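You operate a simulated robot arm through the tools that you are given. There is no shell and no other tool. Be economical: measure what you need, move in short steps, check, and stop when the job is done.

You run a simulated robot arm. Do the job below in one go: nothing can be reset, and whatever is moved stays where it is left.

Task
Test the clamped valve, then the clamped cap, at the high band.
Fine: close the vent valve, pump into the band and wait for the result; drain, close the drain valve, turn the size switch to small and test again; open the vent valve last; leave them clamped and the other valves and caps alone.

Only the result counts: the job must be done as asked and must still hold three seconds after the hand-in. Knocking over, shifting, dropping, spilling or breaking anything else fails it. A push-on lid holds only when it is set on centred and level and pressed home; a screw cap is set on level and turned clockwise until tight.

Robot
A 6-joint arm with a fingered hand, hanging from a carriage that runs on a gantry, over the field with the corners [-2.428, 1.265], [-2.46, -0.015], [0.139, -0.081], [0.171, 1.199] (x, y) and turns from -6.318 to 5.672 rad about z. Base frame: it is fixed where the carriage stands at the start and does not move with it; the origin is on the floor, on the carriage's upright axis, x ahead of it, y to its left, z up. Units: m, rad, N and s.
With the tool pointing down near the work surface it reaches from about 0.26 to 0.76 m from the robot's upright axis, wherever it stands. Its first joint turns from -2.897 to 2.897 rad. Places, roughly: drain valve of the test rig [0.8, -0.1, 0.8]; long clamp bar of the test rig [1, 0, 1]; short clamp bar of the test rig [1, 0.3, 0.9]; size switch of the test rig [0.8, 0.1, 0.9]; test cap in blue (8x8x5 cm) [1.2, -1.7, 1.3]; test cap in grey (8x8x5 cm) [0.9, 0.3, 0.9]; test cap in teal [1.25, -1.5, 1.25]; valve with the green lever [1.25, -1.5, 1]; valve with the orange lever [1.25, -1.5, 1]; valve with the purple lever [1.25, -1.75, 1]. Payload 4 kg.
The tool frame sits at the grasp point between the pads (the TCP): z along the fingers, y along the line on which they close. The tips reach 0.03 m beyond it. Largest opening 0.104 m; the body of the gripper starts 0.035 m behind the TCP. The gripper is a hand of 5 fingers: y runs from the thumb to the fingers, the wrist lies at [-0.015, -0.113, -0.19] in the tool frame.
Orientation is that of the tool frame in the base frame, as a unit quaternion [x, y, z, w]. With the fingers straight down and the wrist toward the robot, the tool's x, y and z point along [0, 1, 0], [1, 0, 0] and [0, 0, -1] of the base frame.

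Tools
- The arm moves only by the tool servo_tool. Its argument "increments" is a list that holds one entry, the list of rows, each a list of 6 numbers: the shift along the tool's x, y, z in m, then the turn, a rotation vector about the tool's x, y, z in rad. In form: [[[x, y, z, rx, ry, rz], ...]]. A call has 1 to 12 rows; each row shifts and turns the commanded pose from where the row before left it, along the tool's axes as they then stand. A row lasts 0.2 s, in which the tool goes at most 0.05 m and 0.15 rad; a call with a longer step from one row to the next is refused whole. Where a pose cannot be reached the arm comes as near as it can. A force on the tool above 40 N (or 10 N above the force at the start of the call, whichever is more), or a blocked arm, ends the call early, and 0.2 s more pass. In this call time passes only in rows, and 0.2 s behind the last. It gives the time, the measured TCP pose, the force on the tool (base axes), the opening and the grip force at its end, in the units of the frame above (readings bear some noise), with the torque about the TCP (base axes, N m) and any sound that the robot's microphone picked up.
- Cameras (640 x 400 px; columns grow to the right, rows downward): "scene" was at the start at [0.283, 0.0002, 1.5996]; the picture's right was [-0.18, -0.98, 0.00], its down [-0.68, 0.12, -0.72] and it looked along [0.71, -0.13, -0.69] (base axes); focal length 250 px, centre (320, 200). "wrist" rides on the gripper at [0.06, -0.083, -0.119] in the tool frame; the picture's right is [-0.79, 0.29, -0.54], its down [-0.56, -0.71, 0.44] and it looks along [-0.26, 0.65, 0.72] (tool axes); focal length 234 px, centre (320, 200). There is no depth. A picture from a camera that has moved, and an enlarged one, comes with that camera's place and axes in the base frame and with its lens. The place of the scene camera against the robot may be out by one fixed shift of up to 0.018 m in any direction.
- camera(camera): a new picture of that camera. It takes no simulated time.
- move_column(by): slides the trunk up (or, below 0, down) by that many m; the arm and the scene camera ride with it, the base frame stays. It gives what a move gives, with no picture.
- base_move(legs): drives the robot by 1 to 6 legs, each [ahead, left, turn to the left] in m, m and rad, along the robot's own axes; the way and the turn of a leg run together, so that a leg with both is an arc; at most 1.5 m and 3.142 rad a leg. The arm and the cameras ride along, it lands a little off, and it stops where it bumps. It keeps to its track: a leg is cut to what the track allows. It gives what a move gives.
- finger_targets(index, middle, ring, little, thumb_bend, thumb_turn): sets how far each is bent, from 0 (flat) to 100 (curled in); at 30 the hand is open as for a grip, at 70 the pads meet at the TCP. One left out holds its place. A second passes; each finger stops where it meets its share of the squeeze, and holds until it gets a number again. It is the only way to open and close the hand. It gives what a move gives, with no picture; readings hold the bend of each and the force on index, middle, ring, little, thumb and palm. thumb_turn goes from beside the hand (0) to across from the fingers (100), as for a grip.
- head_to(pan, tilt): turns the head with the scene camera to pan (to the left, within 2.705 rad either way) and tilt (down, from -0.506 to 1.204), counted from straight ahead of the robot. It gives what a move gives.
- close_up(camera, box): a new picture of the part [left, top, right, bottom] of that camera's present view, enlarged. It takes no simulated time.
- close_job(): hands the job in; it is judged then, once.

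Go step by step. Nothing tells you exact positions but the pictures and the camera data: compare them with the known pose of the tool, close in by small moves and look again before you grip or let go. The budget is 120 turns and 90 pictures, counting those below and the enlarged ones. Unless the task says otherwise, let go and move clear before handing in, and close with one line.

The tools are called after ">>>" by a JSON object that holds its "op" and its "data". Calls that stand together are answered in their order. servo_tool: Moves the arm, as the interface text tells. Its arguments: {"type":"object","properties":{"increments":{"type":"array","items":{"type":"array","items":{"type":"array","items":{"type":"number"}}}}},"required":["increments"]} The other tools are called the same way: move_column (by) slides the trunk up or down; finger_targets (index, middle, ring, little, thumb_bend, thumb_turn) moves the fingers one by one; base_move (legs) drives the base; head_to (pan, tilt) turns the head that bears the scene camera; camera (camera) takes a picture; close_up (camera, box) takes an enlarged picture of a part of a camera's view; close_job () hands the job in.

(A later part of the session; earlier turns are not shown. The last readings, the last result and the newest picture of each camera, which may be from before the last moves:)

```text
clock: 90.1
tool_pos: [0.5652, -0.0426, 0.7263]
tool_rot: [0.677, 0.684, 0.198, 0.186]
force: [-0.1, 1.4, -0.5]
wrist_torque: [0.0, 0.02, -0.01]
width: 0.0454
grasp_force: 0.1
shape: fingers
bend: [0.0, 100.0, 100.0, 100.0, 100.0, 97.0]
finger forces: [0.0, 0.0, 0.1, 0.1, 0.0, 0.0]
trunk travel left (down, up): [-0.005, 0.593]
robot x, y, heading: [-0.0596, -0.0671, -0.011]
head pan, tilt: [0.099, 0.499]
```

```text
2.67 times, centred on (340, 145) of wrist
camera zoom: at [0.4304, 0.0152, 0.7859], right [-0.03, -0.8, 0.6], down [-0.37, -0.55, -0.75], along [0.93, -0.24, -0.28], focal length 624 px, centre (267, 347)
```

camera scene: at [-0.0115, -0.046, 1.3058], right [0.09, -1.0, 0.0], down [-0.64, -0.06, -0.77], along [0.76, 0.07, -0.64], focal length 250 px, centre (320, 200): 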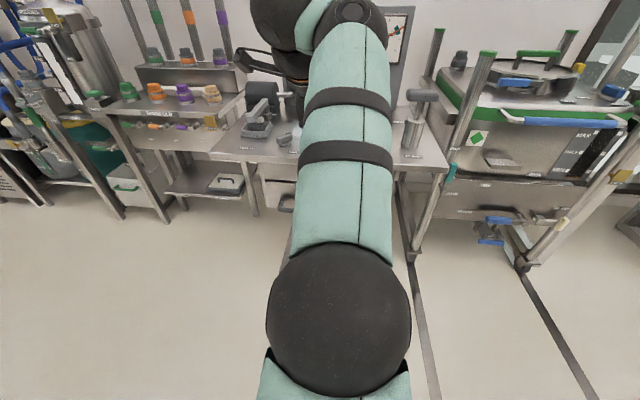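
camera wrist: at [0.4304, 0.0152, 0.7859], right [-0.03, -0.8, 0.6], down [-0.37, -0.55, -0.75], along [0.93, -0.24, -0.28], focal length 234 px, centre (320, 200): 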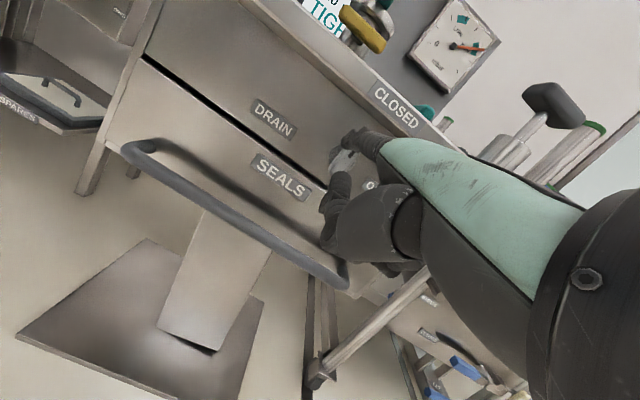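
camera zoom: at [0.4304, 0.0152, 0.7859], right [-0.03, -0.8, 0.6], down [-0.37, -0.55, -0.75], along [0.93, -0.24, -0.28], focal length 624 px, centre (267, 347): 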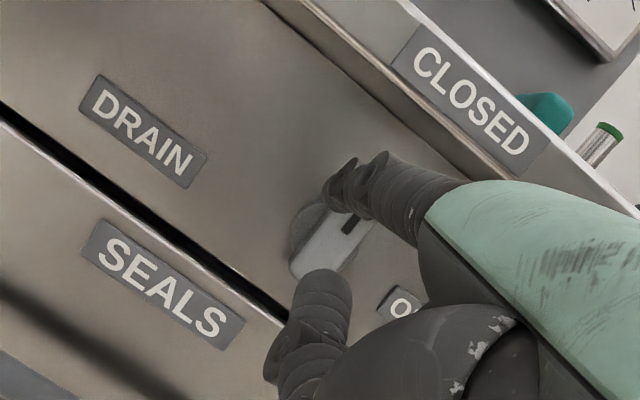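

The knob bar spans z≈0.73–0.785 at y≈-0.063. The index tip is at about [0.64,-0.02,0.783], so I'll drive ahead 0.10.

>>> {"op": "base_move", "data": {"legs": [[0.1, 0.005, 0]]}}

>>> {"op": "close_up", "data": {"camera": "wrist", "box": [240, 70, 440, 220]}}

```text
clock: 91.2
tool_pos: [0.6674, -0.0369, 0.7285]
tool_rot: [0.677, 0.684, 0.197, 0.186]
force: [0.7, -0.9, 0.3]
wrist_torque: [0.04, 0.03, -0.02]
width: 0.0457
grasp_force: 0.0
shape: fingers
bend: [0.0, 100.0, 100.0, 100.0, 100.0, 97.0]
finger forces: [0.0, 0.0, 0.0, 0.0, 0.0, 0.0]
trunk travel left (down, up): [-0.005, 0.593]
robot x, y, heading: [0.0417, -0.0642, -0.012]
head pan, tilt: [0.099, 0.499]
```

```text
2.67 times, centred on (340, 145) of wrist
camera zoom: at [0.5336, 0.0201, 0.7866], right [-0.02, -0.8, 0.6], down [-0.37, -0.55, -0.75], along [0.93, -0.24, -0.28], focal length 624 px, centre (267, 347)
```

zoom: 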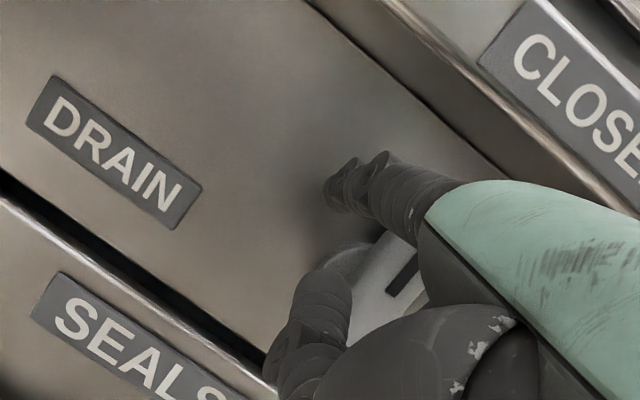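

I'll extend 2 cm forward, then push right along the bar's top half.

>>> {"op": "servo_tool", "data": {"increments": [[[0, 0.0171, 0.0104, 0, 0, 0], [-0.01, 0, 0, 0, 0, 0], [-0.01, 0, 0, 0, 0, 0], [-0.01, 0, 0, 0, 0, 0]]]}}

>>> {"op": "close_up", "data": {"camera": "wrist", "box": [240, 70, 440, 220]}}

```text
clock: 92.2
tool_pos: [0.688, -0.0668, 0.7256]
tool_rot: [0.677, 0.685, 0.198, 0.185]
force: [0.2, -0.6, 0.4]
wrist_torque: [0.0, -0.01, 0.0]
width: 0.0454
grasp_force: 0.1
shape: fingers
bend: [0.0, 100.0, 100.0, 100.0, 100.0, 97.0]
finger forces: [0.4, 0.0, 0.0, 0.0, 0.0, 0.0]
trunk travel left (down, up): [-0.005, 0.593]
robot x, y, heading: [0.0469, -0.0672, -0.01]
head pan, tilt: [0.099, 0.499]
```

```text
2.67 times, centred on (340, 145) of wrist
camera zoom: at [0.5526, -0.0094, 0.7848], right [-0.02, -0.8, 0.6], down [-0.37, -0.55, -0.75], along [0.93, -0.24, -0.28], focal length 624 px, centre (267, 347)
```

zoom: 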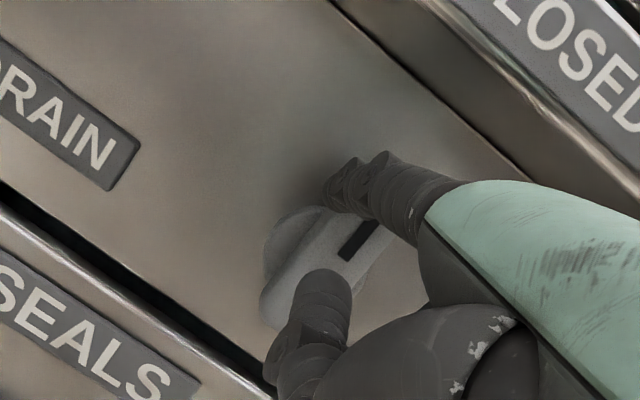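

>>> {"op": "servo_tool", "data": {"increments": [[[-0.01, 0, 0, 0, 0, 0], [-0.01, 0, 0, 0, 0, 0], [-0.01, 0, 0, 0, 0, 0]]]}}

>>> {"op": "close_up", "data": {"camera": "wrist", "box": [240, 70, 440, 220]}}

```text
clock: 93.0
tool_pos: [0.6887, -0.0975, 0.7276]
tool_rot: [0.677, 0.684, 0.197, 0.186]
force: [-0.7, -0.1, -0.3]
wrist_torque: [0.0, 0.0, -0.02]
width: 0.0454
grasp_force: 0.0
shape: fingers
bend: [0.0, 100.0, 100.0, 100.0, 100.0, 97.0]
finger forces: [0.3, 0.1, 0.0, 0.0, 0.0, 0.0]
trunk travel left (down, up): [-0.005, 0.593]
robot x, y, heading: [0.042, -0.0685, -0.011]
head pan, tilt: [0.099, 0.499]
```

```text
2.67 times, centred on (340, 145) of wrist
camera zoom: at [0.5538, -0.0399, 0.786], right [-0.02, -0.8, 0.6], down [-0.37, -0.55, -0.75], along [0.93, -0.24, -0.28], focal length 624 px, centre (267, 347)
```

zoom: 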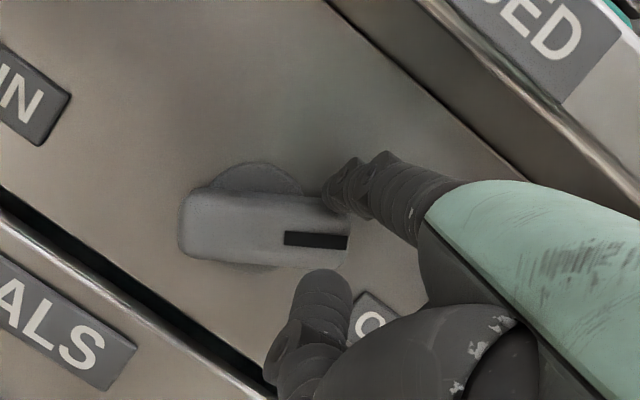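

The drain is turning (about 55°). I'll press down now to finish toward OPEN.

>>> {"op": "servo_tool", "data": {"increments": [[[0, -0.0042, 0.0068, 0, 0, 0], [0, -0.0042, 0.0068, 0, 0, 0], [0, -0.0042, 0.0068, 0, 0, 0], [0, -0.0042, 0.0068, 0, 0, 0]]]}}

>>> {"op": "close_up", "data": {"camera": "wrist", "box": [240, 70, 440, 220]}}

>>> {"op": "camera", "data": {"camera": "scene"}}

```text
clock: 94.0
tool_pos: [0.6865, -0.0982, 0.6944]
tool_rot: [0.676, 0.685, 0.199, 0.185]
force: [-5.2, -0.9, 6.2]
wrist_torque: [0.24, -0.93, -0.04]
width: 0.0509
grasp_force: 5.5
shape: fingers
bend: [0.0, 100.0, 100.0, 100.0, 100.0, 97.0]
finger forces: [9.4, 0.0, 0.0, 0.0, 0.1, 0.0]
trunk travel left (down, up): [-0.005, 0.593]
robot x, y, heading: [0.0437, -0.0623, -0.01]
head pan, tilt: [0.099, 0.499]
```

```text
2.67 times, centred on (340, 145) of wrist
camera zoom: at [0.5518, -0.0406, 0.7531], right [-0.03, -0.8, 0.6], down [-0.37, -0.55, -0.75], along [0.93, -0.24, -0.28], focal length 624 px, centre (267, 347)
```

zoom: 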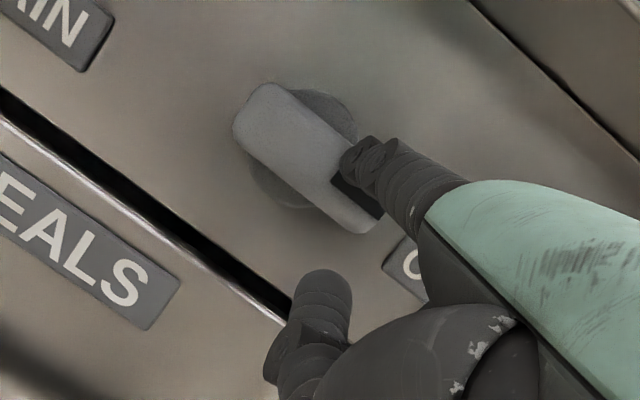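

```text
30 pictures are left
camera scene: at [0.3361, -0.0445, 1.3235], right [0.09, -1.0, 0.0], down [-0.48, -0.04, -0.88], along [0.87, 0.08, -0.48], focal length 250 px, centre (320, 200)
```

scene: 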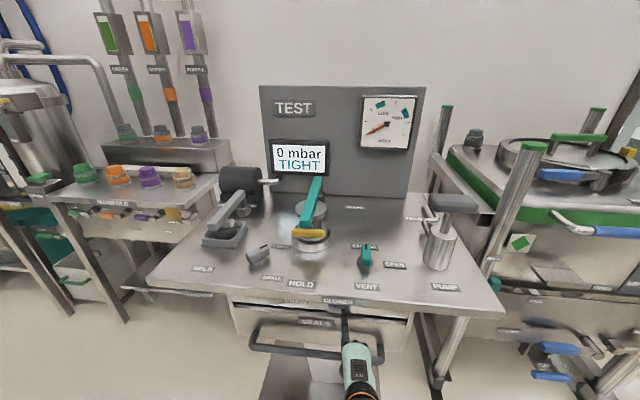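

Drained to 0 mbar. Now to close it, I'll lift the finger, go to the bar's left end, press down, then push right.

>>> {"op": "servo_tool", "data": {"increments": [[[0, 0.0187, -0.0308, 0, 0, 0], [0.017, 0, 0, 0, 0, 0], [0.017, 0, 0, 0, 0, 0], [0, -0.0062, 0.0103, 0, 0, 0], [0, -0.0062, 0.0103, 0, 0, 0], [0.002, -0.0055, 0.009, 0, 0, 0], [0.003, -0.0055, 0.009, 0, 0, 0], [0.003, -0.0055, 0.009, 0, 0, 0]]]}}

>>> {"op": "close_up", "data": {"camera": "wrist", "box": [240, 70, 440, 220]}}

```text
clock: 95.8
tool_pos: [0.689, -0.0554, 0.6755]
tool_rot: [0.677, 0.685, 0.197, 0.185]
force: [-0.7, -0.2, -0.3]
wrist_torque: [0.01, 0.01, -0.01]
width: 0.0453
grasp_force: 0.1
shape: fingers
bend: [0.0, 100.0, 100.0, 100.0, 100.0, 97.0]
finger forces: [0.0, 0.1, 0.0, 0.1, 0.1, 0.0]
trunk travel left (down, up): [-0.005, 0.593]
robot x, y, heading: [0.0437, -0.0626, -0.014]
head pan, tilt: [0.099, 0.499]
```

```text
2.67 times, centred on (340, 145) of wrist
camera zoom: at [0.5533, 0.0022, 0.7346], right [-0.02, -0.8, 0.6], down [-0.37, -0.55, -0.75], along [0.93, -0.24, -0.28], focal length 624 px, centre (267, 347)
```

zoom: 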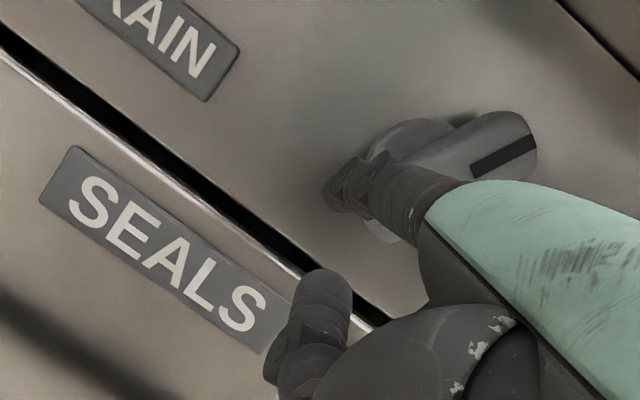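

It's turning back (roughly 55° done). I'll go a little lower, then push right.

>>> {"op": "servo_tool", "data": {"increments": [[[0, -0.0052, 0.0086, 0, 0, 0], [-0.006, -0.0026, 0.0043, 0, 0, 0], [-0.008, 0, 0, 0, 0, 0], [-0.008, 0, 0, 0, 0, 0], [-0.008, 0, 0, 0, 0, 0]]]}}

>>> {"op": "close_up", "data": {"camera": "wrist", "box": [240, 70, 440, 220]}}

```text
clock: 97.0
tool_pos: [0.688, -0.0851, 0.6618]
tool_rot: [0.677, 0.685, 0.197, 0.185]
force: [0.1, -0.2, -0.9]
wrist_torque: [0.03, 0.03, 0.01]
width: 0.0454
grasp_force: 0.1
shape: fingers
bend: [0.0, 100.0, 100.0, 100.0, 100.0, 97.0]
finger forces: [0.1, 0.0, 0.0, 0.0, 0.0, 0.0]
trunk travel left (down, up): [-0.005, 0.593]
robot x, y, heading: [0.0427, -0.0624, -0.012]
head pan, tilt: [0.099, 0.499]
```

```text
2.67 times, centred on (340, 145) of wrist
camera zoom: at [0.5531, -0.0273, 0.7192], right [-0.02, -0.8, 0.6], down [-0.37, -0.55, -0.75], along [0.93, -0.24, -0.28], focal length 624 px, centre (267, 347)
```

zoom: 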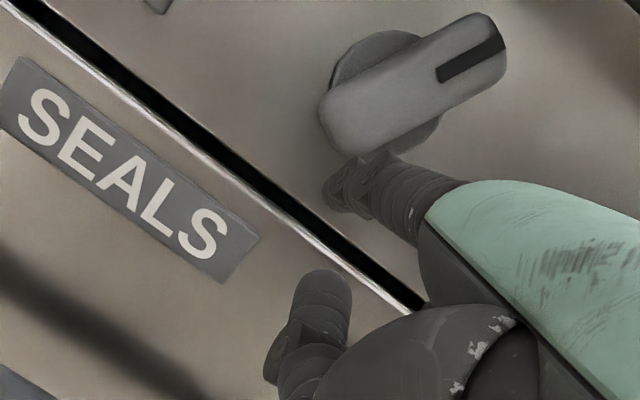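

The finger slipped under the tail with about 20° left to go. I'll return left, come up 1.2 cm and push right again.

>>> {"op": "servo_tool", "data": {"increments": [[[0.02, 0, 0, 0, 0, 0], [0.018, 0, 0, 0, 0, 0], [0, 0.0073, -0.012, 0, 0, 0], [-0.008, 0, 0, 0, 0, 0], [-0.008, 0, 0, 0, 0, 0], [-0.006, 0, 0, 0, 0, 0]]]}}

>>> {"op": "close_up", "data": {"camera": "wrist", "box": [240, 70, 440, 220]}}

```text
clock: 98.5
tool_pos: [0.6877, -0.067, 0.6747]
tool_rot: [0.676, 0.685, 0.197, 0.185]
force: [0.3, 3.5, -0.7]
wrist_torque: [-0.25, 0.05, 0.29]
width: 0.0449
grasp_force: 1.6
shape: fingers
bend: [0.0, 100.0, 100.0, 100.0, 100.0, 97.0]
finger forces: [4.0, 0.0, 0.0, 0.0, 0.0, 0.1]
trunk travel left (down, up): [-0.005, 0.593]
robot x, y, heading: [0.0438, -0.0619, -0.006]
head pan, tilt: [0.099, 0.499]
```

```text
2.67 times, centred on (340, 145) of wrist
camera zoom: at [0.5528, -0.0098, 0.7328], right [-0.02, -0.8, 0.6], down [-0.37, -0.55, -0.75], along [0.93, -0.24, -0.28], focal length 624 px, centre (267, 347)
```

zoom: 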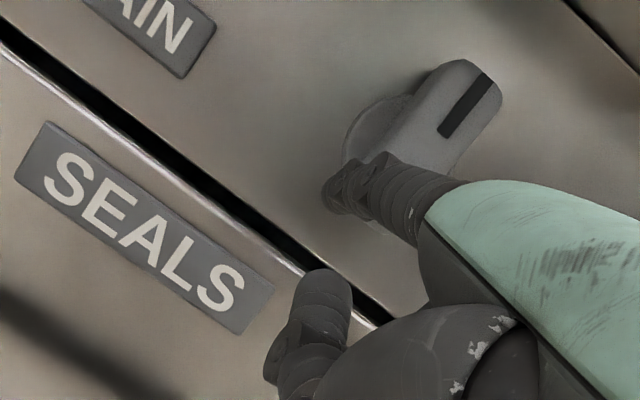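

The mark now looks vertical and resistance is building. One more small push, then I'll retreat: left, back, then check.

>>> {"op": "servo_tool", "data": {"increments": [[[-0.006, 0, 0, 0, 0, 0], [-0.004, 0, 0, 0, 0, 0]]]}}

>>> {"op": "servo_tool", "data": {"increments": [[[0.02, 0, 0, 0, 0, 0], [0.01, 0, 0, 0, 0, 0], [0, -0.034, -0.021, 0, 0, 0], [0, -0.034, -0.021, 0, 0, 0]]]}}

>>> {"op": "base_move", "data": {"legs": [[-0.2, 0, 0]]}}

>>> {"op": "close_up", "data": {"camera": "scene", "box": [240, 180, 400, 290]}}

>>> {"op": "camera", "data": {"camera": "wrist"}}

```text
clock: 99.0
tool_pos: [0.688, -0.068, 0.6742]
tool_rot: [0.673, 0.689, 0.199, 0.183]
force: [0.1, 24.1, -1.0]
wrist_torque: [-1.43, 0.13, 1.96]
width: 0.0453
grasp_force: 11.9
shape: fingers
bend: [0.0, 100.0, 100.0, 100.0, 100.0, 97.0]
finger forces: [23.6, 0.0, 0.0, 0.1, 0.0, 0.0]
trunk travel left (down, up): [-0.005, 0.593]
robot x, y, heading: [0.0435, -0.0655, -0.01]
head pan, tilt: [0.099, 0.499]
```

```text
clock: 100.0
tool_pos: [0.6041, -0.0499, 0.6733]
tool_rot: [0.678, 0.684, 0.196, 0.186]
force: [-0.4, -0.6, 0.1]
wrist_torque: [0.04, 0.0, -0.01]
width: 0.0454
grasp_force: 0.0
shape: fingers
bend: [0.0, 100.0, 100.0, 100.0, 100.0, 97.0]
finger forces: [0.0, 0.1, 0.1, 0.0, 0.0, 0.0]
trunk travel left (down, up): [-0.005, 0.593]
robot x, y, heading: [0.039, -0.0657, -0.01]
head pan, tilt: [0.099, 0.499]
```

```text
clock: 101.7
tool_pos: [0.405, -0.0479, 0.6736]
tool_rot: [0.677, 0.685, 0.196, 0.185]
force: [-0.4, 0.8, 0.3]
wrist_torque: [0.0, -0.03, 0.02]
width: 0.0455
grasp_force: 0.1
shape: fingers
bend: [0.0, 100.0, 100.0, 100.0, 100.0, 97.0]
finger forces: [0.0, 0.0, 0.1, 0.0, 0.0, 0.0]
trunk travel left (down, up): [-0.005, 0.593]
robot x, y, heading: [-0.1554, -0.0628, -0.004]
head pan, tilt: [0.099, 0.499]
```

```text
3.64 times, centred on (320, 235) of scene
camera zoom: at [0.1354, -0.0419, 1.3234], right [0.09, -1.0, 0.0], down [-0.48, -0.04, -0.88], along [0.87, 0.08, -0.48], focal length 907 px, centre (320, 73)
```

zoom: 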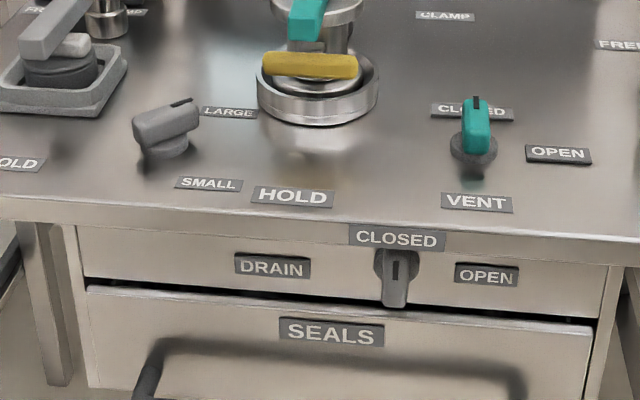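

```text
25 pictures are left
camera wrist: at [0.2695, 0.0097, 0.7319], right [-0.02, -0.8, 0.6], down [-0.37, -0.55, -0.75], along [0.93, -0.24, -0.28], focal length 234 px, centre (320, 200)
```

wrist: 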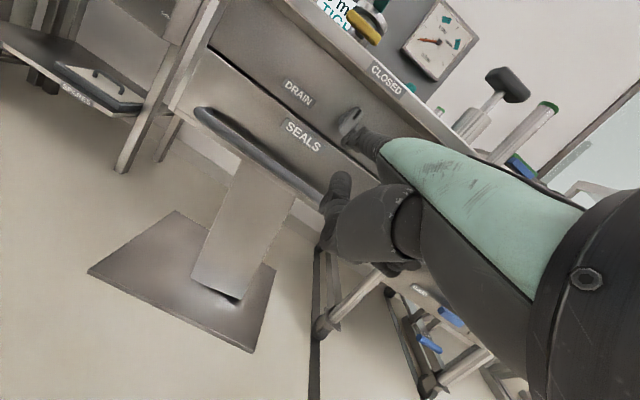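

Drain is closed again, and the screen's next test awaits. The size switch pivot is near [0.82,0.15]. I'll raise the hand, un-tilt, and return to the pinch shape.

>>> {"op": "move_column", "data": {"by": 0.2}}

>>> {"op": "servo_tool", "data": {"increments": [[[0, 0.0234, -0.0385, 0, 0, 0], [0, 0.0234, -0.0385, 0, 0, 0], [0, 0.0234, -0.0385, 0, 0, 0], [0, 0.0234, -0.0385, 0, 0, 0], [0, 0.0234, -0.0385, 0, 0, 0], [0, 0, 0, 0.14, 0, 0], [0, 0, 0, 0.14, 0, 0], [0, 0, 0, 0.14, 0, 0], [0, 0, 0, 0.13, 0, 0]]]}}

>>> {"op": "finger_targets", "data": {"index": 70, "thumb_bend": 70}}

```text
clock: 103.8
tool_pos: [0.4045, -0.049, 0.8736]
tool_rot: [0.677, 0.685, 0.197, 0.185]
force: [0.0, -1.0, 0.2]
wrist_torque: [-0.01, 0.02, -0.05]
width: 0.0456
grasp_force: 0.1
shape: fingers
bend: [0.0, 100.0, 100.0, 100.0, 100.0, 97.0]
finger forces: [0.1, 0.0, 0.0, 0.0, 0.0, 0.0]
trunk travel left (down, up): [-0.205, 0.393]
robot x, y, heading: [-0.1564, -0.0666, -0.01]
head pan, tilt: [0.099, 0.499]
```

```text
clock: 105.8
tool_pos: [0.5172, -0.0339, 0.9948]
tool_rot: [0.701, 0.713, 0.003, -0.004]
force: [-0.5, -0.5, 0.3]
wrist_torque: [0.0, 0.07, 0.02]
width: 0.0452
grasp_force: 0.1
shape: fingers
bend: [0.0, 100.0, 100.0, 100.0, 100.0, 97.0]
finger forces: [0.0, 0.1, 0.0, 0.0, 0.1, 0.0]
out of reach, approached as far as the arm can: row 4, 5, 6, 7, 8, 9
trunk travel left (down, up): [-0.205, 0.393]
robot x, y, heading: [-0.1562, -0.0674, -0.008]
head pan, tilt: [0.099, 0.499]
```

```text
clock: 106.8
tool_pos: [0.5168, -0.0331, 0.9943]
tool_rot: [0.701, 0.713, 0.005, -0.006]
force: [-0.1, 0.2, 0.4]
wrist_torque: [0.01, 0.02, 0.0]
width: 0.001
grasp_force: 0.1
shape: fingers
bend: [70.0, 100.0, 100.0, 100.0, 70.0, 97.0]
finger forces: [0.0, 0.0, 0.0, 0.0, 0.2, 0.0]
trunk travel left (down, up): [-0.205, 0.393]
robot x, y, heading: [-0.1575, -0.0621, -0.011]
head pan, tilt: [0.099, 0.499]
```

>>> {"op": "servo_tool", "data": {"increments": [[[0, -0.01, -0.034, 0, 0, 0], [0, -0.01, -0.034, 0, 0, 0], [0, -0.01, -0.034, 0, 0, 0]]]}}

>>> {"op": "base_move", "data": {"legs": [[0.275, 0.165, 0]]}}

>>> {"op": "move_column", "data": {"by": -0.14}}

>>> {"op": "camera", "data": {"camera": "wrist"}}

```text
clock: 107.6
tool_pos: [0.5488, -0.0278, 1.0687]
tool_rot: [0.701, 0.713, 0.004, -0.006]
force: [0.1, -0.5, 0.2]
wrist_torque: [0.02, 0.02, 0.0]
width: 0.0009
grasp_force: 0.0
shape: fingers
bend: [70.0, 100.0, 100.0, 100.0, 70.0, 97.0]
finger forces: [0.0, 0.1, 0.0, 0.0, 0.0, 0.1]
out of reach, approached as far as the arm can: row 1, 2, 3
trunk travel left (down, up): [-0.205, 0.393]
robot x, y, heading: [-0.161, -0.061, -0.006]
head pan, tilt: [0.099, 0.499]
```

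```text
clock: 109.8
tool_pos: [0.8219, 0.1368, 1.0688]
tool_rot: [0.7, 0.714, 0.004, -0.006]
force: [-0.5, 0.3, 1.0]
wrist_torque: [-0.01, 0.01, -0.03]
width: 0.001
grasp_force: 0.1
shape: fingers
bend: [70.0, 100.0, 100.0, 100.0, 70.0, 97.0]
finger forces: [0.0, 0.0, 0.0, 0.1, 0.0, 0.0]
trunk travel left (down, up): [-0.205, 0.393]
robot x, y, heading: [0.1154, 0.1003, -0.003]
head pan, tilt: [0.099, 0.499]
```

```text
clock: 111.4
tool_pos: [0.8217, 0.1358, 0.9288]
tool_rot: [0.7, 0.714, 0.004, -0.006]
force: [0.1, 0.8, 1.9]
wrist_torque: [0.03, -0.05, -0.01]
width: 0.0004
grasp_force: 1.2
shape: fingers
bend: [70.0, 100.0, 100.0, 100.0, 70.0, 97.0]
finger forces: [1.6, 0.1, 0.0, 0.1, 0.0, 0.0]
trunk travel left (down, up): [-0.065, 0.533]
robot x, y, heading: [0.1188, 0.1014, -0.005]
head pan, tilt: [0.099, 0.499]
```

```text
24 pictures are left
camera wrist: at [0.7374, 0.1937, 1.0486], right [0.3, -0.79, 0.53], down [-0.7, -0.57, -0.44], along [0.65, -0.24, -0.72], focal length 234 px, centre (320, 200)
```

wrist: 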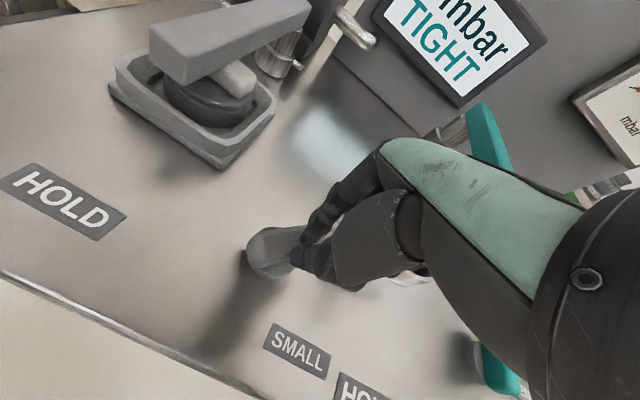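

The hand landed on top of the switch with a light 1.6 N touch. I'll lift it straight off, then step back in front of the switch.

>>> {"op": "move_column", "data": {"by": 0.06}}

>>> {"op": "base_move", "data": {"legs": [[-0.06, 0.012, 0]]}}

>>> {"op": "close_up", "data": {"camera": "wrist", "box": [160, 130, 420, 300]}}

```text
clock: 112.4
tool_pos: [0.8215, 0.1362, 0.9881]
tool_rot: [0.701, 0.713, 0.004, -0.006]
force: [-0.3, -0.2, -0.2]
wrist_torque: [-0.01, 0.02, -0.01]
width: 0.0006
grasp_force: 0.1
shape: fingers
bend: [70.0, 100.0, 100.0, 100.0, 70.0, 97.0]
finger forces: [0.0, 0.0, 0.1, 0.0, 0.1, 0.0]
trunk travel left (down, up): [-0.125, 0.473]
robot x, y, heading: [0.1145, 0.1003, -0.007]
head pan, tilt: [0.099, 0.499]
```

```text
clock: 113.4
tool_pos: [0.7627, 0.1479, 0.9879]
tool_rot: [0.701, 0.713, 0.003, -0.006]
force: [-0.1, 0.3, -0.1]
wrist_torque: [0.0, -0.02, 0.02]
width: 0.0005
grasp_force: 0.0
shape: fingers
bend: [70.0, 100.0, 100.0, 100.0, 70.0, 97.0]
finger forces: [0.0, 0.0, 0.1, 0.0, 0.0, 0.1]
trunk travel left (down, up): [-0.125, 0.473]
robot x, y, heading: [0.0577, 0.1105, -0.009]
head pan, tilt: [0.099, 0.499]
```

```text
2.35 times, centred on (290, 215) of wrist
camera zoom: at [0.6779, 0.2052, 1.1079], right [0.3, -0.79, 0.53], down [-0.7, -0.56, -0.44], along [0.65, -0.24, -0.72], focal length 551 px, centre (391, 165)
```

zoom: 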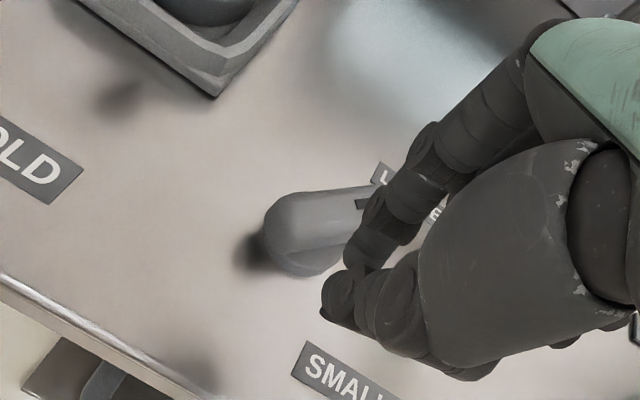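

The switch pivot is about [0.829,0.155] with its tail at [0.807,0.176]. I'll raise and pull the arm in a bit for manoeuvring room, then re-place the carriage.

>>> {"op": "servo_tool", "data": {"increments": [[[0, 0, -0.04, 0, 0, 0], [0, 0, -0.04, 0, 0, 0], [0, -0.03, 0, 0, 0, 0], [0, -0.03, 0, 0, 0, 0]]]}}

```text
clock: 114.4
tool_pos: [0.7785, 0.148, 1.0628]
tool_rot: [0.701, 0.713, 0.003, -0.006]
force: [0.3, 0.3, -0.7]
wrist_torque: [0.04, 0.07, 0.03]
width: 0.0007
grasp_force: 0.1
shape: fingers
bend: [70.0, 100.0, 100.0, 100.0, 70.0, 97.0]
finger forces: [0.0, 0.1, 0.1, 0.0, 0.0, 0.0]
out of reach, approached as far as the arm can: row 1, 2, 3, 4
trunk travel left (down, up): [-0.125, 0.473]
robot x, y, heading: [0.0572, 0.1112, -0.012]
head pan, tilt: [0.099, 0.499]
```

The arm is sliding along a wrist limit: it moves freely up and down but not inwards. That's workable, because I can do the horizontal pushing with the carriage. I'll lower in front of the switch.

>>> {"op": "servo_tool", "data": {"increments": [[[0, -0.005, 0.03, 0, 0, 0], [0, -0.005, 0.03, 0, 0, 0]]]}}

>>> {"op": "base_move", "data": {"legs": [[-0.01, 0.012, 0]]}}

```text
clock: 115.0
tool_pos: [0.7677, 0.1477, 1.0018]
tool_rot: [0.701, 0.713, 0.003, -0.005]
force: [-0.1, -0.3, 0.6]
wrist_torque: [-0.05, 0.03, 0.03]
width: 0.0008
grasp_force: 0.0
shape: fingers
bend: [70.0, 100.0, 100.0, 100.0, 70.0, 97.0]
finger forces: [0.0, 0.0, 0.0, 0.0, 0.0, 0.1]
trunk travel left (down, up): [-0.125, 0.473]
robot x, y, heading: [0.0539, 0.1142, -0.014]
head pan, tilt: [0.099, 0.499]
```

```text
clock: 115.8
tool_pos: [0.7589, 0.16, 1.0022]
tool_rot: [0.702, 0.713, 0.003, -0.007]
force: [-0.5, -0.2, -0.2]
wrist_torque: [0.0, -0.04, 0.01]
width: 0.0008
grasp_force: 0.0
shape: fingers
bend: [70.0, 100.0, 100.0, 100.0, 70.0, 97.0]
finger forces: [0.0, 0.0, 0.0, 0.0, 0.0, 0.0]
trunk travel left (down, up): [-0.125, 0.473]
robot x, y, heading: [0.0478, 0.1236, -0.012]
head pan, tilt: [0.099, 0.499]
```

>>> {"op": "move_column", "data": {"by": -0.088}}

>>> {"op": "base_move", "data": {"legs": [[0.035, 0.0, 0]]}}

>>> {"op": "close_up", "data": {"camera": "wrist", "box": [160, 130, 420, 300]}}

```text
clock: 117.0
tool_pos: [0.7584, 0.1582, 0.9139]
tool_rot: [0.701, 0.713, 0.004, -0.005]
force: [0.2, 0.2, 0.1]
wrist_torque: [0.01, 0.02, -0.02]
width: 0.0007
grasp_force: 0.0
shape: fingers
bend: [70.0, 100.0, 100.0, 100.0, 70.0, 97.0]
finger forces: [0.0, 0.1, 0.0, 0.0, 0.0, 0.1]
trunk travel left (down, up): [-0.037, 0.561]
robot x, y, heading: [0.0505, 0.1251, -0.008]
head pan, tilt: [0.099, 0.499]
```

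```text
clock: 117.8
tool_pos: [0.7925, 0.1621, 0.9161]
tool_rot: [0.7, 0.714, 0.005, -0.006]
force: [-6.6, 12.0, 12.1]
wrist_torque: [0.24, 0.04, 0.09]
width: 0.0001
grasp_force: 10.1
shape: fingers
bend: [71.0, 100.0, 100.0, 100.0, 67.0, 97.0]
finger forces: [19.6, 0.0, 0.0, 0.0, 0.0, 0.1]
trunk travel left (down, up): [-0.037, 0.561]
robot x, y, heading: [0.0844, 0.1232, -0.007]
head pan, tilt: [0.099, 0.499]
```

```text
2.35 times, centred on (290, 215) of wrist
camera zoom: at [0.709, 0.2204, 1.0353], right [0.3, -0.79, 0.53], down [-0.7, -0.56, -0.45], along [0.65, -0.23, -0.72], focal length 551 px, centre (391, 165)
```

zoom: 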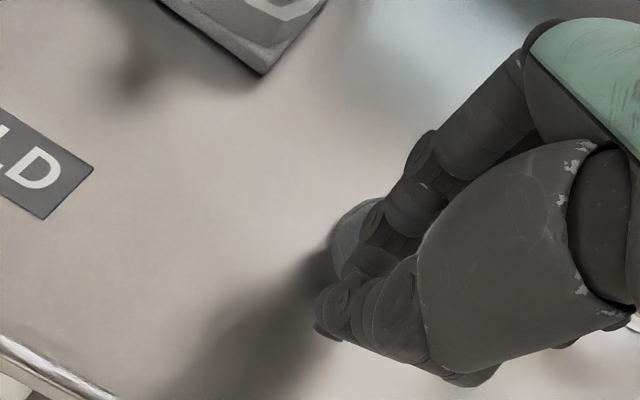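

The finger is pressing too close to the pivot. I'll back off, shift left toward the tail, and push again.

>>> {"op": "base_move", "data": {"legs": [[-0.03, 0, 0], [0, 0.018, 0], [0.035, 0.0, 0]]}}

>>> {"op": "close_up", "data": {"camera": "wrist", "box": [160, 130, 420, 300]}}

```text
clock: 119.5
tool_pos: [0.7989, 0.1798, 0.9157]
tool_rot: [0.701, 0.714, 0.006, -0.005]
force: [-0.2, -0.3, 0.5]
wrist_torque: [-0.01, 0.01, -0.01]
width: 0.0013
grasp_force: 0.0
shape: fingers
bend: [70.0, 100.0, 100.0, 100.0, 70.0, 97.0]
finger forces: [0.1, 0.1, 0.0, 0.1, 0.1, 0.0]
trunk travel left (down, up): [-0.037, 0.561]
robot x, y, heading: [0.0866, 0.1439, -0.006]
head pan, tilt: [0.099, 0.499]
```

```text
2.35 times, centred on (290, 215) of wrist
camera zoom: at [0.7143, 0.2365, 1.0356], right [0.3, -0.79, 0.53], down [-0.69, -0.57, -0.44], along [0.65, -0.23, -0.72], focal length 551 px, centre (391, 165)
```

zoom: 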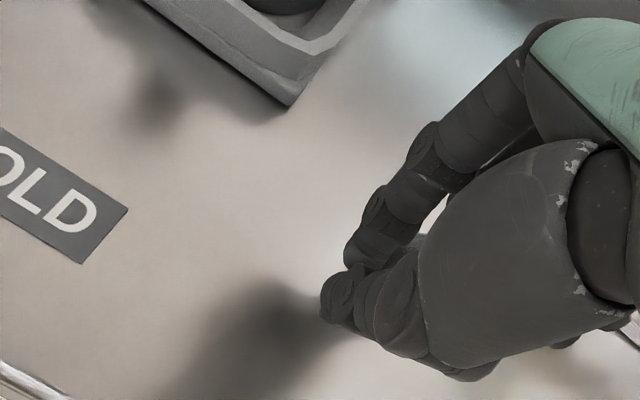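

>>> {"op": "camera", "data": {"camera": "scene"}}

```text
20 pictures are left
camera scene: at [0.3801, 0.1637, 1.3558], right [0.09, -1.0, 0.0], down [-0.48, -0.04, -0.88], along [0.87, 0.08, -0.48], focal length 250 px, centre (320, 200)
```

scene: 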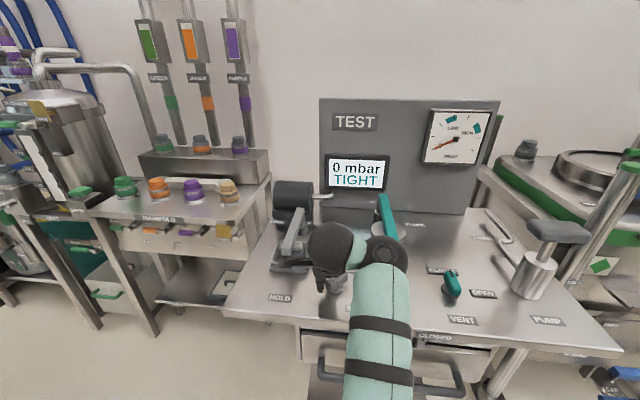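

>>> {"op": "base_move", "data": {"legs": [[0.03, 0.003, 0]]}}

>>> {"op": "close_up", "data": {"camera": "wrist", "box": [160, 130, 420, 300]}}

```text
clock: 120.4
tool_pos: [0.8287, 0.1817, 0.9163]
tool_rot: [0.701, 0.714, 0.005, -0.004]
force: [-1.2, 0.6, 0.8]
wrist_torque: [-0.01, 0.04, 0.0]
width: 0.0012
grasp_force: 0.1
shape: fingers
bend: [70.0, 100.0, 100.0, 100.0, 70.0, 97.0]
finger forces: [0.1, 0.1, 0.0, 0.0, 0.0, 0.0]
trunk travel left (down, up): [-0.037, 0.561]
robot x, y, heading: [0.118, 0.1451, -0.009]
head pan, tilt: [0.099, 0.499]
```

```text
2.35 times, centred on (290, 215) of wrist
camera zoom: at [0.745, 0.2393, 1.0357], right [0.3, -0.79, 0.53], down [-0.69, -0.57, -0.44], along [0.65, -0.23, -0.72], focal length 551 px, centre (391, 165)
```

zoom: 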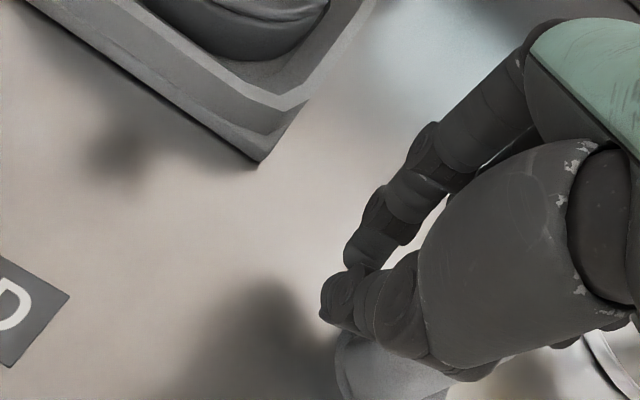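

I can't tell whether it turned, so I'll lift and step back for a clear look.

>>> {"op": "move_column", "data": {"by": 0.06}}

>>> {"op": "base_move", "data": {"legs": [[-0.08, -0.02, 0]]}}

>>> {"op": "close_up", "data": {"camera": "wrist", "box": [160, 130, 420, 300]}}

```text
clock: 121.4
tool_pos: [0.8293, 0.1822, 0.975]
tool_rot: [0.7, 0.714, 0.005, -0.006]
force: [-0.4, -0.3, 0.0]
wrist_torque: [0.01, 0.02, 0.01]
width: 0.0013
grasp_force: 0.0
shape: fingers
bend: [70.0, 100.0, 100.0, 100.0, 70.0, 97.0]
finger forces: [0.1, 0.0, 0.1, 0.0, 0.0, 0.1]
trunk travel left (down, up): [-0.097, 0.501]
robot x, y, heading: [0.1169, 0.1479, -0.005]
head pan, tilt: [0.099, 0.499]
```

```text
clock: 122.5
tool_pos: [0.7471, 0.1606, 0.9744]
tool_rot: [0.7, 0.714, 0.004, -0.005]
force: [0.4, 1.0, -0.6]
wrist_torque: [0.02, 0.02, 0.0]
width: 0.0013
grasp_force: 0.1
shape: fingers
bend: [70.0, 100.0, 100.0, 100.0, 70.0, 97.0]
finger forces: [0.0, 0.0, 0.1, 0.0, 0.1, 0.0]
trunk travel left (down, up): [-0.097, 0.501]
robot x, y, heading: [0.0341, 0.1278, -0.011]
head pan, tilt: [0.099, 0.499]
```

```text
2.35 times, centred on (290, 215) of wrist
camera zoom: at [0.6621, 0.2189, 1.0948], right [0.3, -0.79, 0.53], down [-0.7, -0.56, -0.44], along [0.65, -0.23, -0.72], focal length 551 px, centre (391, 165)
```

zoom: 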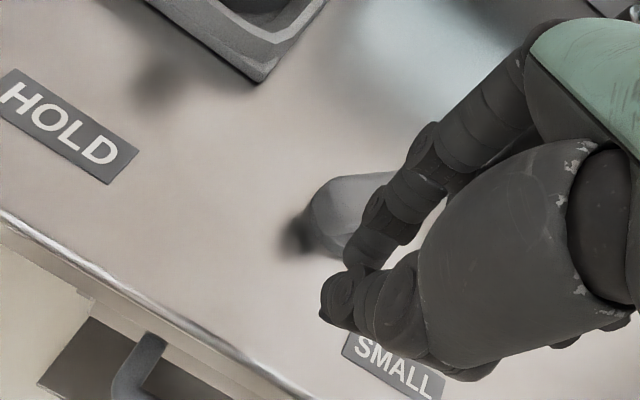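

The switch is still at LARGE; my finger hit the tail's end cap, so I need to be further right. I'll retry at y≈0.143 and then arc left-forward.

>>> {"op": "base_move", "data": {"legs": [[0.0, -0.018, 0]]}}

>>> {"op": "move_column", "data": {"by": -0.062}}

>>> {"op": "base_move", "data": {"legs": [[0.043, 0, 0], [0.008, 0.014, 0]]}}

>>> {"op": "close_up", "data": {"camera": "wrist", "box": [160, 130, 420, 300]}}

```text
clock: 123.2
tool_pos: [0.7474, 0.1432, 0.9754]
tool_rot: [0.7, 0.714, 0.005, -0.005]
force: [0.0, 0.5, -0.3]
wrist_torque: [0.02, -0.01, 0.0]
width: 0.0014
grasp_force: 0.1
shape: fingers
bend: [70.0, 100.0, 100.0, 100.0, 70.0, 97.0]
finger forces: [0.0, 0.0, 0.0, 0.0, 0.0, 0.0]
trunk travel left (down, up): [-0.097, 0.501]
robot x, y, heading: [0.0361, 0.1085, -0.008]
head pan, tilt: [0.099, 0.499]
```

```text
clock: 124.2
tool_pos: [0.7474, 0.1432, 0.9128]
tool_rot: [0.701, 0.713, 0.004, -0.005]
force: [0.0, 0.3, 0.6]
wrist_torque: [-0.02, -0.01, 0.01]
width: 0.0015
grasp_force: 0.1
shape: fingers
bend: [70.0, 100.0, 100.0, 100.0, 70.0, 97.0]
finger forces: [0.1, 0.0, 0.1, 0.1, 0.0, 0.0]
trunk travel left (down, up): [-0.035, 0.563]
robot x, y, heading: [0.0374, 0.1064, -0.006]
head pan, tilt: [0.099, 0.499]
```

```text
clock: 125.5
tool_pos: [0.7987, 0.1572, 0.9126]
tool_rot: [0.701, 0.713, 0.005, -0.005]
force: [-1.1, -0.1, 0.3]
wrist_torque: [-0.03, 0.02, -0.01]
width: 0.0
grasp_force: 0.6
shape: fingers
bend: [70.0, 100.0, 100.0, 100.0, 70.0, 97.0]
finger forces: [1.3, 0.0, 0.1, 0.1, 0.0, 0.1]
trunk travel left (down, up): [-0.035, 0.563]
robot x, y, heading: [0.0879, 0.1206, -0.008]
head pan, tilt: [0.099, 0.499]
```

```text
2.35 times, centred on (290, 215) of wrist
camera zoom: at [0.7139, 0.2144, 1.0333], right [0.3, -0.79, 0.53], down [-0.7, -0.56, -0.44], along [0.65, -0.23, -0.72], focal length 551 px, centre (391, 165)
```

zoom: 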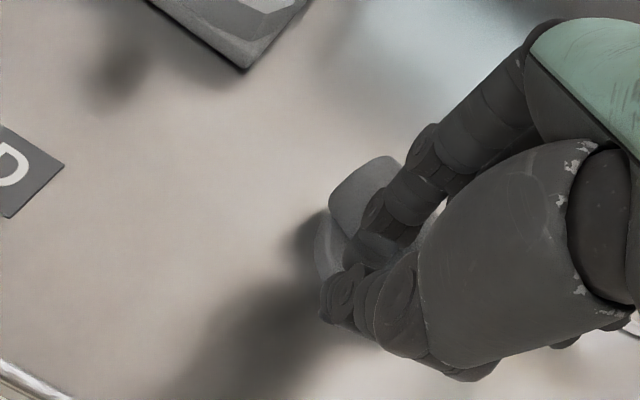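

It's turning now. I'll continue along the arc.

>>> {"op": "base_move", "data": {"legs": [[0.012, 0.01, 0], [0.014, 0.002, 0]]}}

>>> {"op": "close_up", "data": {"camera": "wrist", "box": [160, 130, 420, 300]}}

```text
clock: 126.6
tool_pos: [0.8246, 0.1733, 0.9144]
tool_rot: [0.7, 0.715, 0.008, -0.006]
force: [-7.5, 14.0, 10.8]
wrist_torque: [0.26, 0.01, 0.1]
width: 0.0
grasp_force: 10.1
shape: fingers
bend: [71.0, 100.0, 100.0, 100.0, 68.0, 97.0]
finger forces: [20.1, 0.1, 0.0, 0.1, 0.0, 0.0]
trunk travel left (down, up): [-0.035, 0.563]
robot x, y, heading: [0.114, 0.132, -0.01]
head pan, tilt: [0.099, 0.499]
```

```text
2.35 times, centred on (290, 215) of wrist
camera zoom: at [0.7387, 0.2298, 1.0343], right [0.3, -0.79, 0.53], down [-0.69, -0.56, -0.45], along [0.65, -0.23, -0.72], focal length 551 px, centre (391, 165)
```

zoom: 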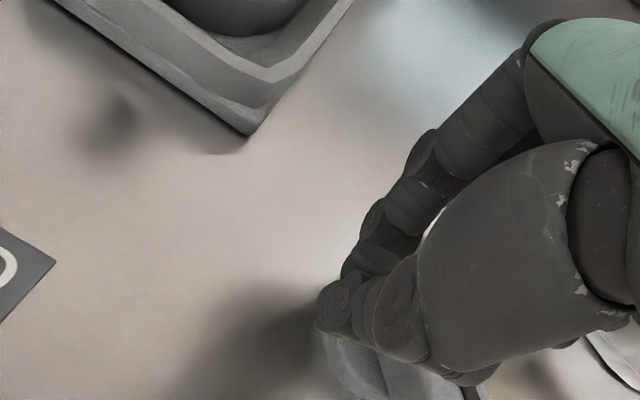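

The reaction force matches the end stop. I'll move off, lift and check the switch and screen.

>>> {"op": "base_move", "data": {"legs": [[-0.005, 0.02, 0]]}}

>>> {"op": "move_column", "data": {"by": 0.2}}

>>> {"op": "base_move", "data": {"legs": [[-0.25, 0.0, 0]]}}

>>> {"op": "camera", "data": {"camera": "wrist"}}

```text
clock: 127.4
tool_pos: [0.8197, 0.1914, 0.9141]
tool_rot: [0.699, 0.715, 0.006, -0.005]
force: [-0.2, -0.2, 0.1]
wrist_torque: [-0.01, 0.0, -0.03]
width: 0.0014
grasp_force: 0.1
shape: fingers
bend: [70.0, 100.0, 100.0, 100.0, 70.0, 97.0]
finger forces: [0.0, 0.0, 0.0, 0.1, 0.0, 0.1]
trunk travel left (down, up): [-0.035, 0.563]
robot x, y, heading: [0.1074, 0.1538, -0.012]
head pan, tilt: [0.099, 0.499]
```

```text
clock: 129.6
tool_pos: [0.819, 0.191, 1.1147]
tool_rot: [0.699, 0.715, 0.006, -0.005]
force: [0.5, -0.2, -0.6]
wrist_torque: [0.01, -0.01, 0.0]
width: 0.0014
grasp_force: 0.1
shape: fingers
bend: [70.0, 100.0, 100.0, 100.0, 70.0, 97.0]
finger forces: [0.0, 0.1, 0.0, 0.1, 0.0, 0.1]
trunk travel left (down, up): [-0.235, 0.363]
robot x, y, heading: [0.1091, 0.1519, -0.006]
head pan, tilt: [0.099, 0.499]
```

```text
clock: 131.5
tool_pos: [0.5594, 0.1947, 1.1143]
tool_rot: [0.698, 0.716, 0.006, -0.005]
force: [0.2, -1.0, -0.2]
wrist_torque: [0.02, -0.01, -0.02]
width: 0.001
grasp_force: 0.0
shape: fingers
bend: [70.0, 100.0, 100.0, 100.0, 70.0, 97.0]
finger forces: [0.1, 0.0, 0.1, 0.1, 0.0, 0.0]
trunk travel left (down, up): [-0.235, 0.363]
robot x, y, heading: [-0.153, 0.1512, -0.003]
head pan, tilt: [0.099, 0.499]
```

```text
15 pictures are left
camera wrist: at [0.4745, 0.2514, 1.2341], right [0.31, -0.79, 0.53], down [-0.69, -0.57, -0.45], along [0.65, -0.23, -0.72], focal length 234 px, centre (320, 200)
```

wrist: 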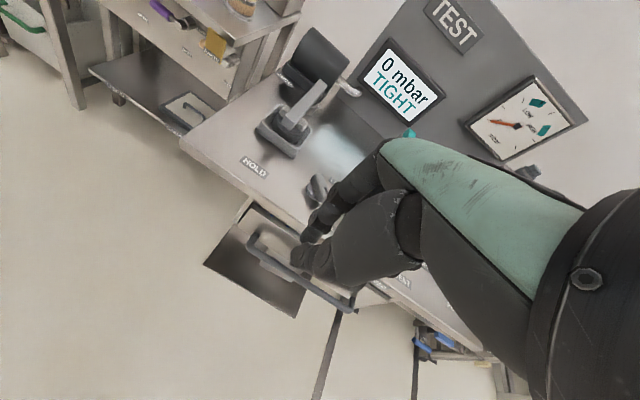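

The bar has turned 90° toward SMALL. Next is the pump: I'll move the arm over to the right side in free space, use all fingers as before, then drive in above the handle.

>>> {"op": "base_move", "data": {"legs": [[0, -0.225, 0]]}}

>>> {"op": "servo_tool", "data": {"increments": [[[0, 0, -0.04, 0, 0, 0], [0, 0, -0.04, 0, 0, 0], [-0.04, 0.005, 0, 0, 0, 0], [-0.04, 0.005, 0, 0, 0, 0], [-0.04, 0.005, 0, 0, 0, 0], [-0.04, 0, 0, 0, 0, 0], [-0.04, 0, 0, 0, 0, 0], [-0.04, 0, 0, 0, 0, 0]]]}}

>>> {"op": "finger_targets", "data": {"middle": 70, "ring": 70, "little": 70}}

```text
clock: 133.2
tool_pos: [0.5587, -0.0296, 1.1139]
tool_rot: [0.699, 0.715, 0.006, -0.005]
force: [-0.6, -0.4, 0.0]
wrist_torque: [0.01, 0.0, 0.02]
width: 0.0012
grasp_force: 0.1
shape: fingers
bend: [70.0, 100.0, 100.0, 100.0, 70.0, 97.0]
finger forces: [0.1, 0.1, 0.0, 0.0, 0.1, 0.0]
trunk travel left (down, up): [-0.235, 0.363]
robot x, y, heading: [-0.1554, -0.0727, -0.008]
head pan, tilt: [0.099, 0.499]
```

```text
clock: 135.0
tool_pos: [0.5905, -0.2724, 1.1911]
tool_rot: [0.699, 0.715, 0.007, -0.005]
force: [0.5, -0.5, -0.1]
wrist_torque: [-0.01, 0.04, 0.01]
width: 0.0011
grasp_force: 0.0
shape: fingers
bend: [70.0, 100.0, 100.0, 100.0, 70.0, 97.0]
finger forces: [0.0, 0.1, 0.0, 0.0, 0.0, 0.0]
out of reach, approached as far as the arm can: row 1, 2
trunk travel left (down, up): [-0.235, 0.363]
robot x, y, heading: [-0.153, -0.0706, -0.001]
head pan, tilt: [0.099, 0.499]
```

```text
clock: 136.0
tool_pos: [0.5901, -0.2717, 1.1909]
tool_rot: [0.699, 0.715, 0.007, -0.006]
force: [-0.2, -0.3, 0.0]
wrist_torque: [-0.04, -0.01, -0.01]
width: 0.0014
grasp_force: 0.0
shape: fingers
bend: [70.0, 70.0, 70.0, 70.0, 70.0, 97.0]
finger forces: [0.1, 0.0, 0.0, 0.0, 0.0, 0.0]
trunk travel left (down, up): [-0.235, 0.363]
robot x, y, heading: [-0.1531, -0.0698, -0.012]
head pan, tilt: [0.099, 0.499]
```

>>> {"op": "base_move", "data": {"legs": [[0.262, -0.008, 0]]}}

>>> {"op": "servo_tool", "data": {"increments": [[[-0.012, 0, 0, 0, 0, 0]]]}}

>>> {"op": "close_up", "data": {"camera": "wrist", "box": [180, 150, 420, 330]}}

```text
clock: 137.9
tool_pos: [0.8535, -0.2808, 1.19]
tool_rot: [0.7, 0.714, 0.006, -0.005]
force: [0.0, -1.1, -0.5]
wrist_torque: [0.03, 0.02, 0.0]
width: 0.0014
grasp_force: 0.0
shape: fingers
bend: [70.0, 70.0, 70.0, 70.0, 70.0, 97.0]
finger forces: [0.1, 0.0, 0.1, 0.0, 0.0, 0.0]
trunk travel left (down, up): [-0.235, 0.363]
robot x, y, heading: [0.1087, -0.0741, -0.006]
head pan, tilt: [0.099, 0.499]
```

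```text
clock: 138.3
tool_pos: [0.8544, -0.2936, 1.1897]
tool_rot: [0.699, 0.715, 0.007, -0.004]
force: [-0.4, -0.2, -0.4]
wrist_torque: [-0.04, 0.01, 0.0]
width: 0.0014
grasp_force: 0.0
shape: fingers
bend: [70.0, 70.0, 70.0, 70.0, 70.0, 97.0]
finger forces: [0.1, 0.0, 0.1, 0.0, 0.0, 0.1]
trunk travel left (down, up): [-0.235, 0.363]
robot x, y, heading: [0.1074, -0.0745, -0.005]
head pan, tilt: [0.099, 0.499]
```

```text
2.22 times, centred on (300, 240) of wrist
camera zoom: at [0.7684, -0.2356, 1.3105], right [0.3, -0.79, 0.53], down [-0.69, -0.57, -0.45], along [0.65, -0.23, -0.72], focal length 520 px, centre (364, 111)
```

zoom: 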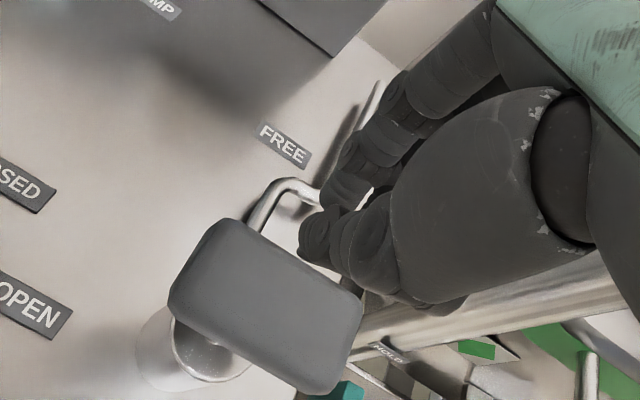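

Aligned above the handle. I'll come down to just short of contact, then make small trial strokes.

>>> {"op": "move_column", "data": {"by": -0.09}}

>>> {"op": "move_column", "data": {"by": -0.025}}

>>> {"op": "head_to", "data": {"pan": 0.1, "tilt": 0.5}}

>>> {"op": "close_up", "data": {"camera": "scene", "box": [160, 60, 520, 290]}}

```text
clock: 139.5
tool_pos: [0.8544, -0.2927, 1.1009]
tool_rot: [0.7, 0.714, 0.006, -0.005]
force: [0.5, 0.2, 0.7]
wrist_torque: [0.02, 0.02, -0.01]
width: 0.0014
grasp_force: 0.1
shape: fingers
bend: [70.0, 70.0, 70.0, 70.0, 70.0, 97.0]
finger forces: [0.0, 0.0, 0.0, 0.0, 0.0, 0.0]
trunk travel left (down, up): [-0.145, 0.453]
robot x, y, heading: [0.1109, -0.078, -0.008]
head pan, tilt: [0.099, 0.499]
```

```text
clock: 140.2
tool_pos: [0.854, -0.2932, 1.0761]
tool_rot: [0.7, 0.714, 0.007, -0.004]
force: [-1.7, -0.3, 5.8]
wrist_torque: [0.06, 0.11, 0.01]
width: 0.0014
grasp_force: 2.5
shape: fingers
bend: [70.0, 70.0, 70.0, 70.0, 70.0, 97.0]
finger forces: [0.0, 0.0, 0.1, 0.1, 5.5, 0.1]
trunk travel left (down, up): [-0.12, 0.478]
robot x, y, heading: [0.1155, -0.0749, -0.006]
head pan, tilt: [0.099, 0.499]
```

```text
clock: 140.8
tool_pos: [0.8544, -0.2934, 1.077]
tool_rot: [0.7, 0.714, 0.007, -0.004]
force: [-1.1, -0.1, 5.9]
wrist_torque: [0.04, 0.1, -0.01]
width: 0.0015
grasp_force: 3.1
shape: fingers
bend: [70.0, 70.0, 70.0, 70.0, 70.0, 97.0]
finger forces: [0.0, 0.0, 0.0, 0.1, 6.3, 0.0]
trunk travel left (down, up): [-0.12, 0.478]
robot x, y, heading: [0.1134, -0.0756, -0.006]
head pan, tilt: [0.099, 0.499]
```

```text
1.74 times, centred on (340, 175) of scene
camera zoom: at [0.4032, -0.0553, 1.4387], right [0.09, -1.0, 0.0], down [-0.48, -0.04, -0.88], along [0.87, 0.08, -0.48], focal length 434 px, centre (285, 244)
```

zoom: 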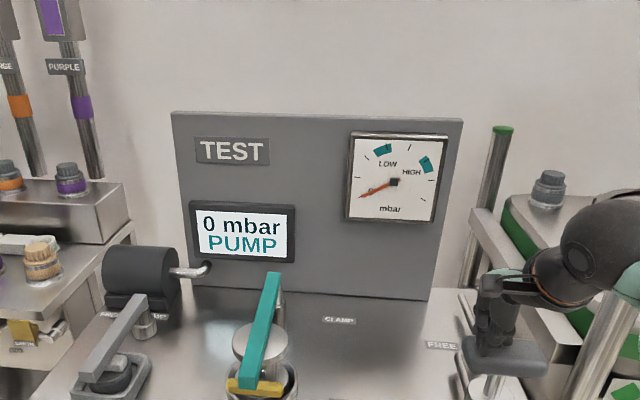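

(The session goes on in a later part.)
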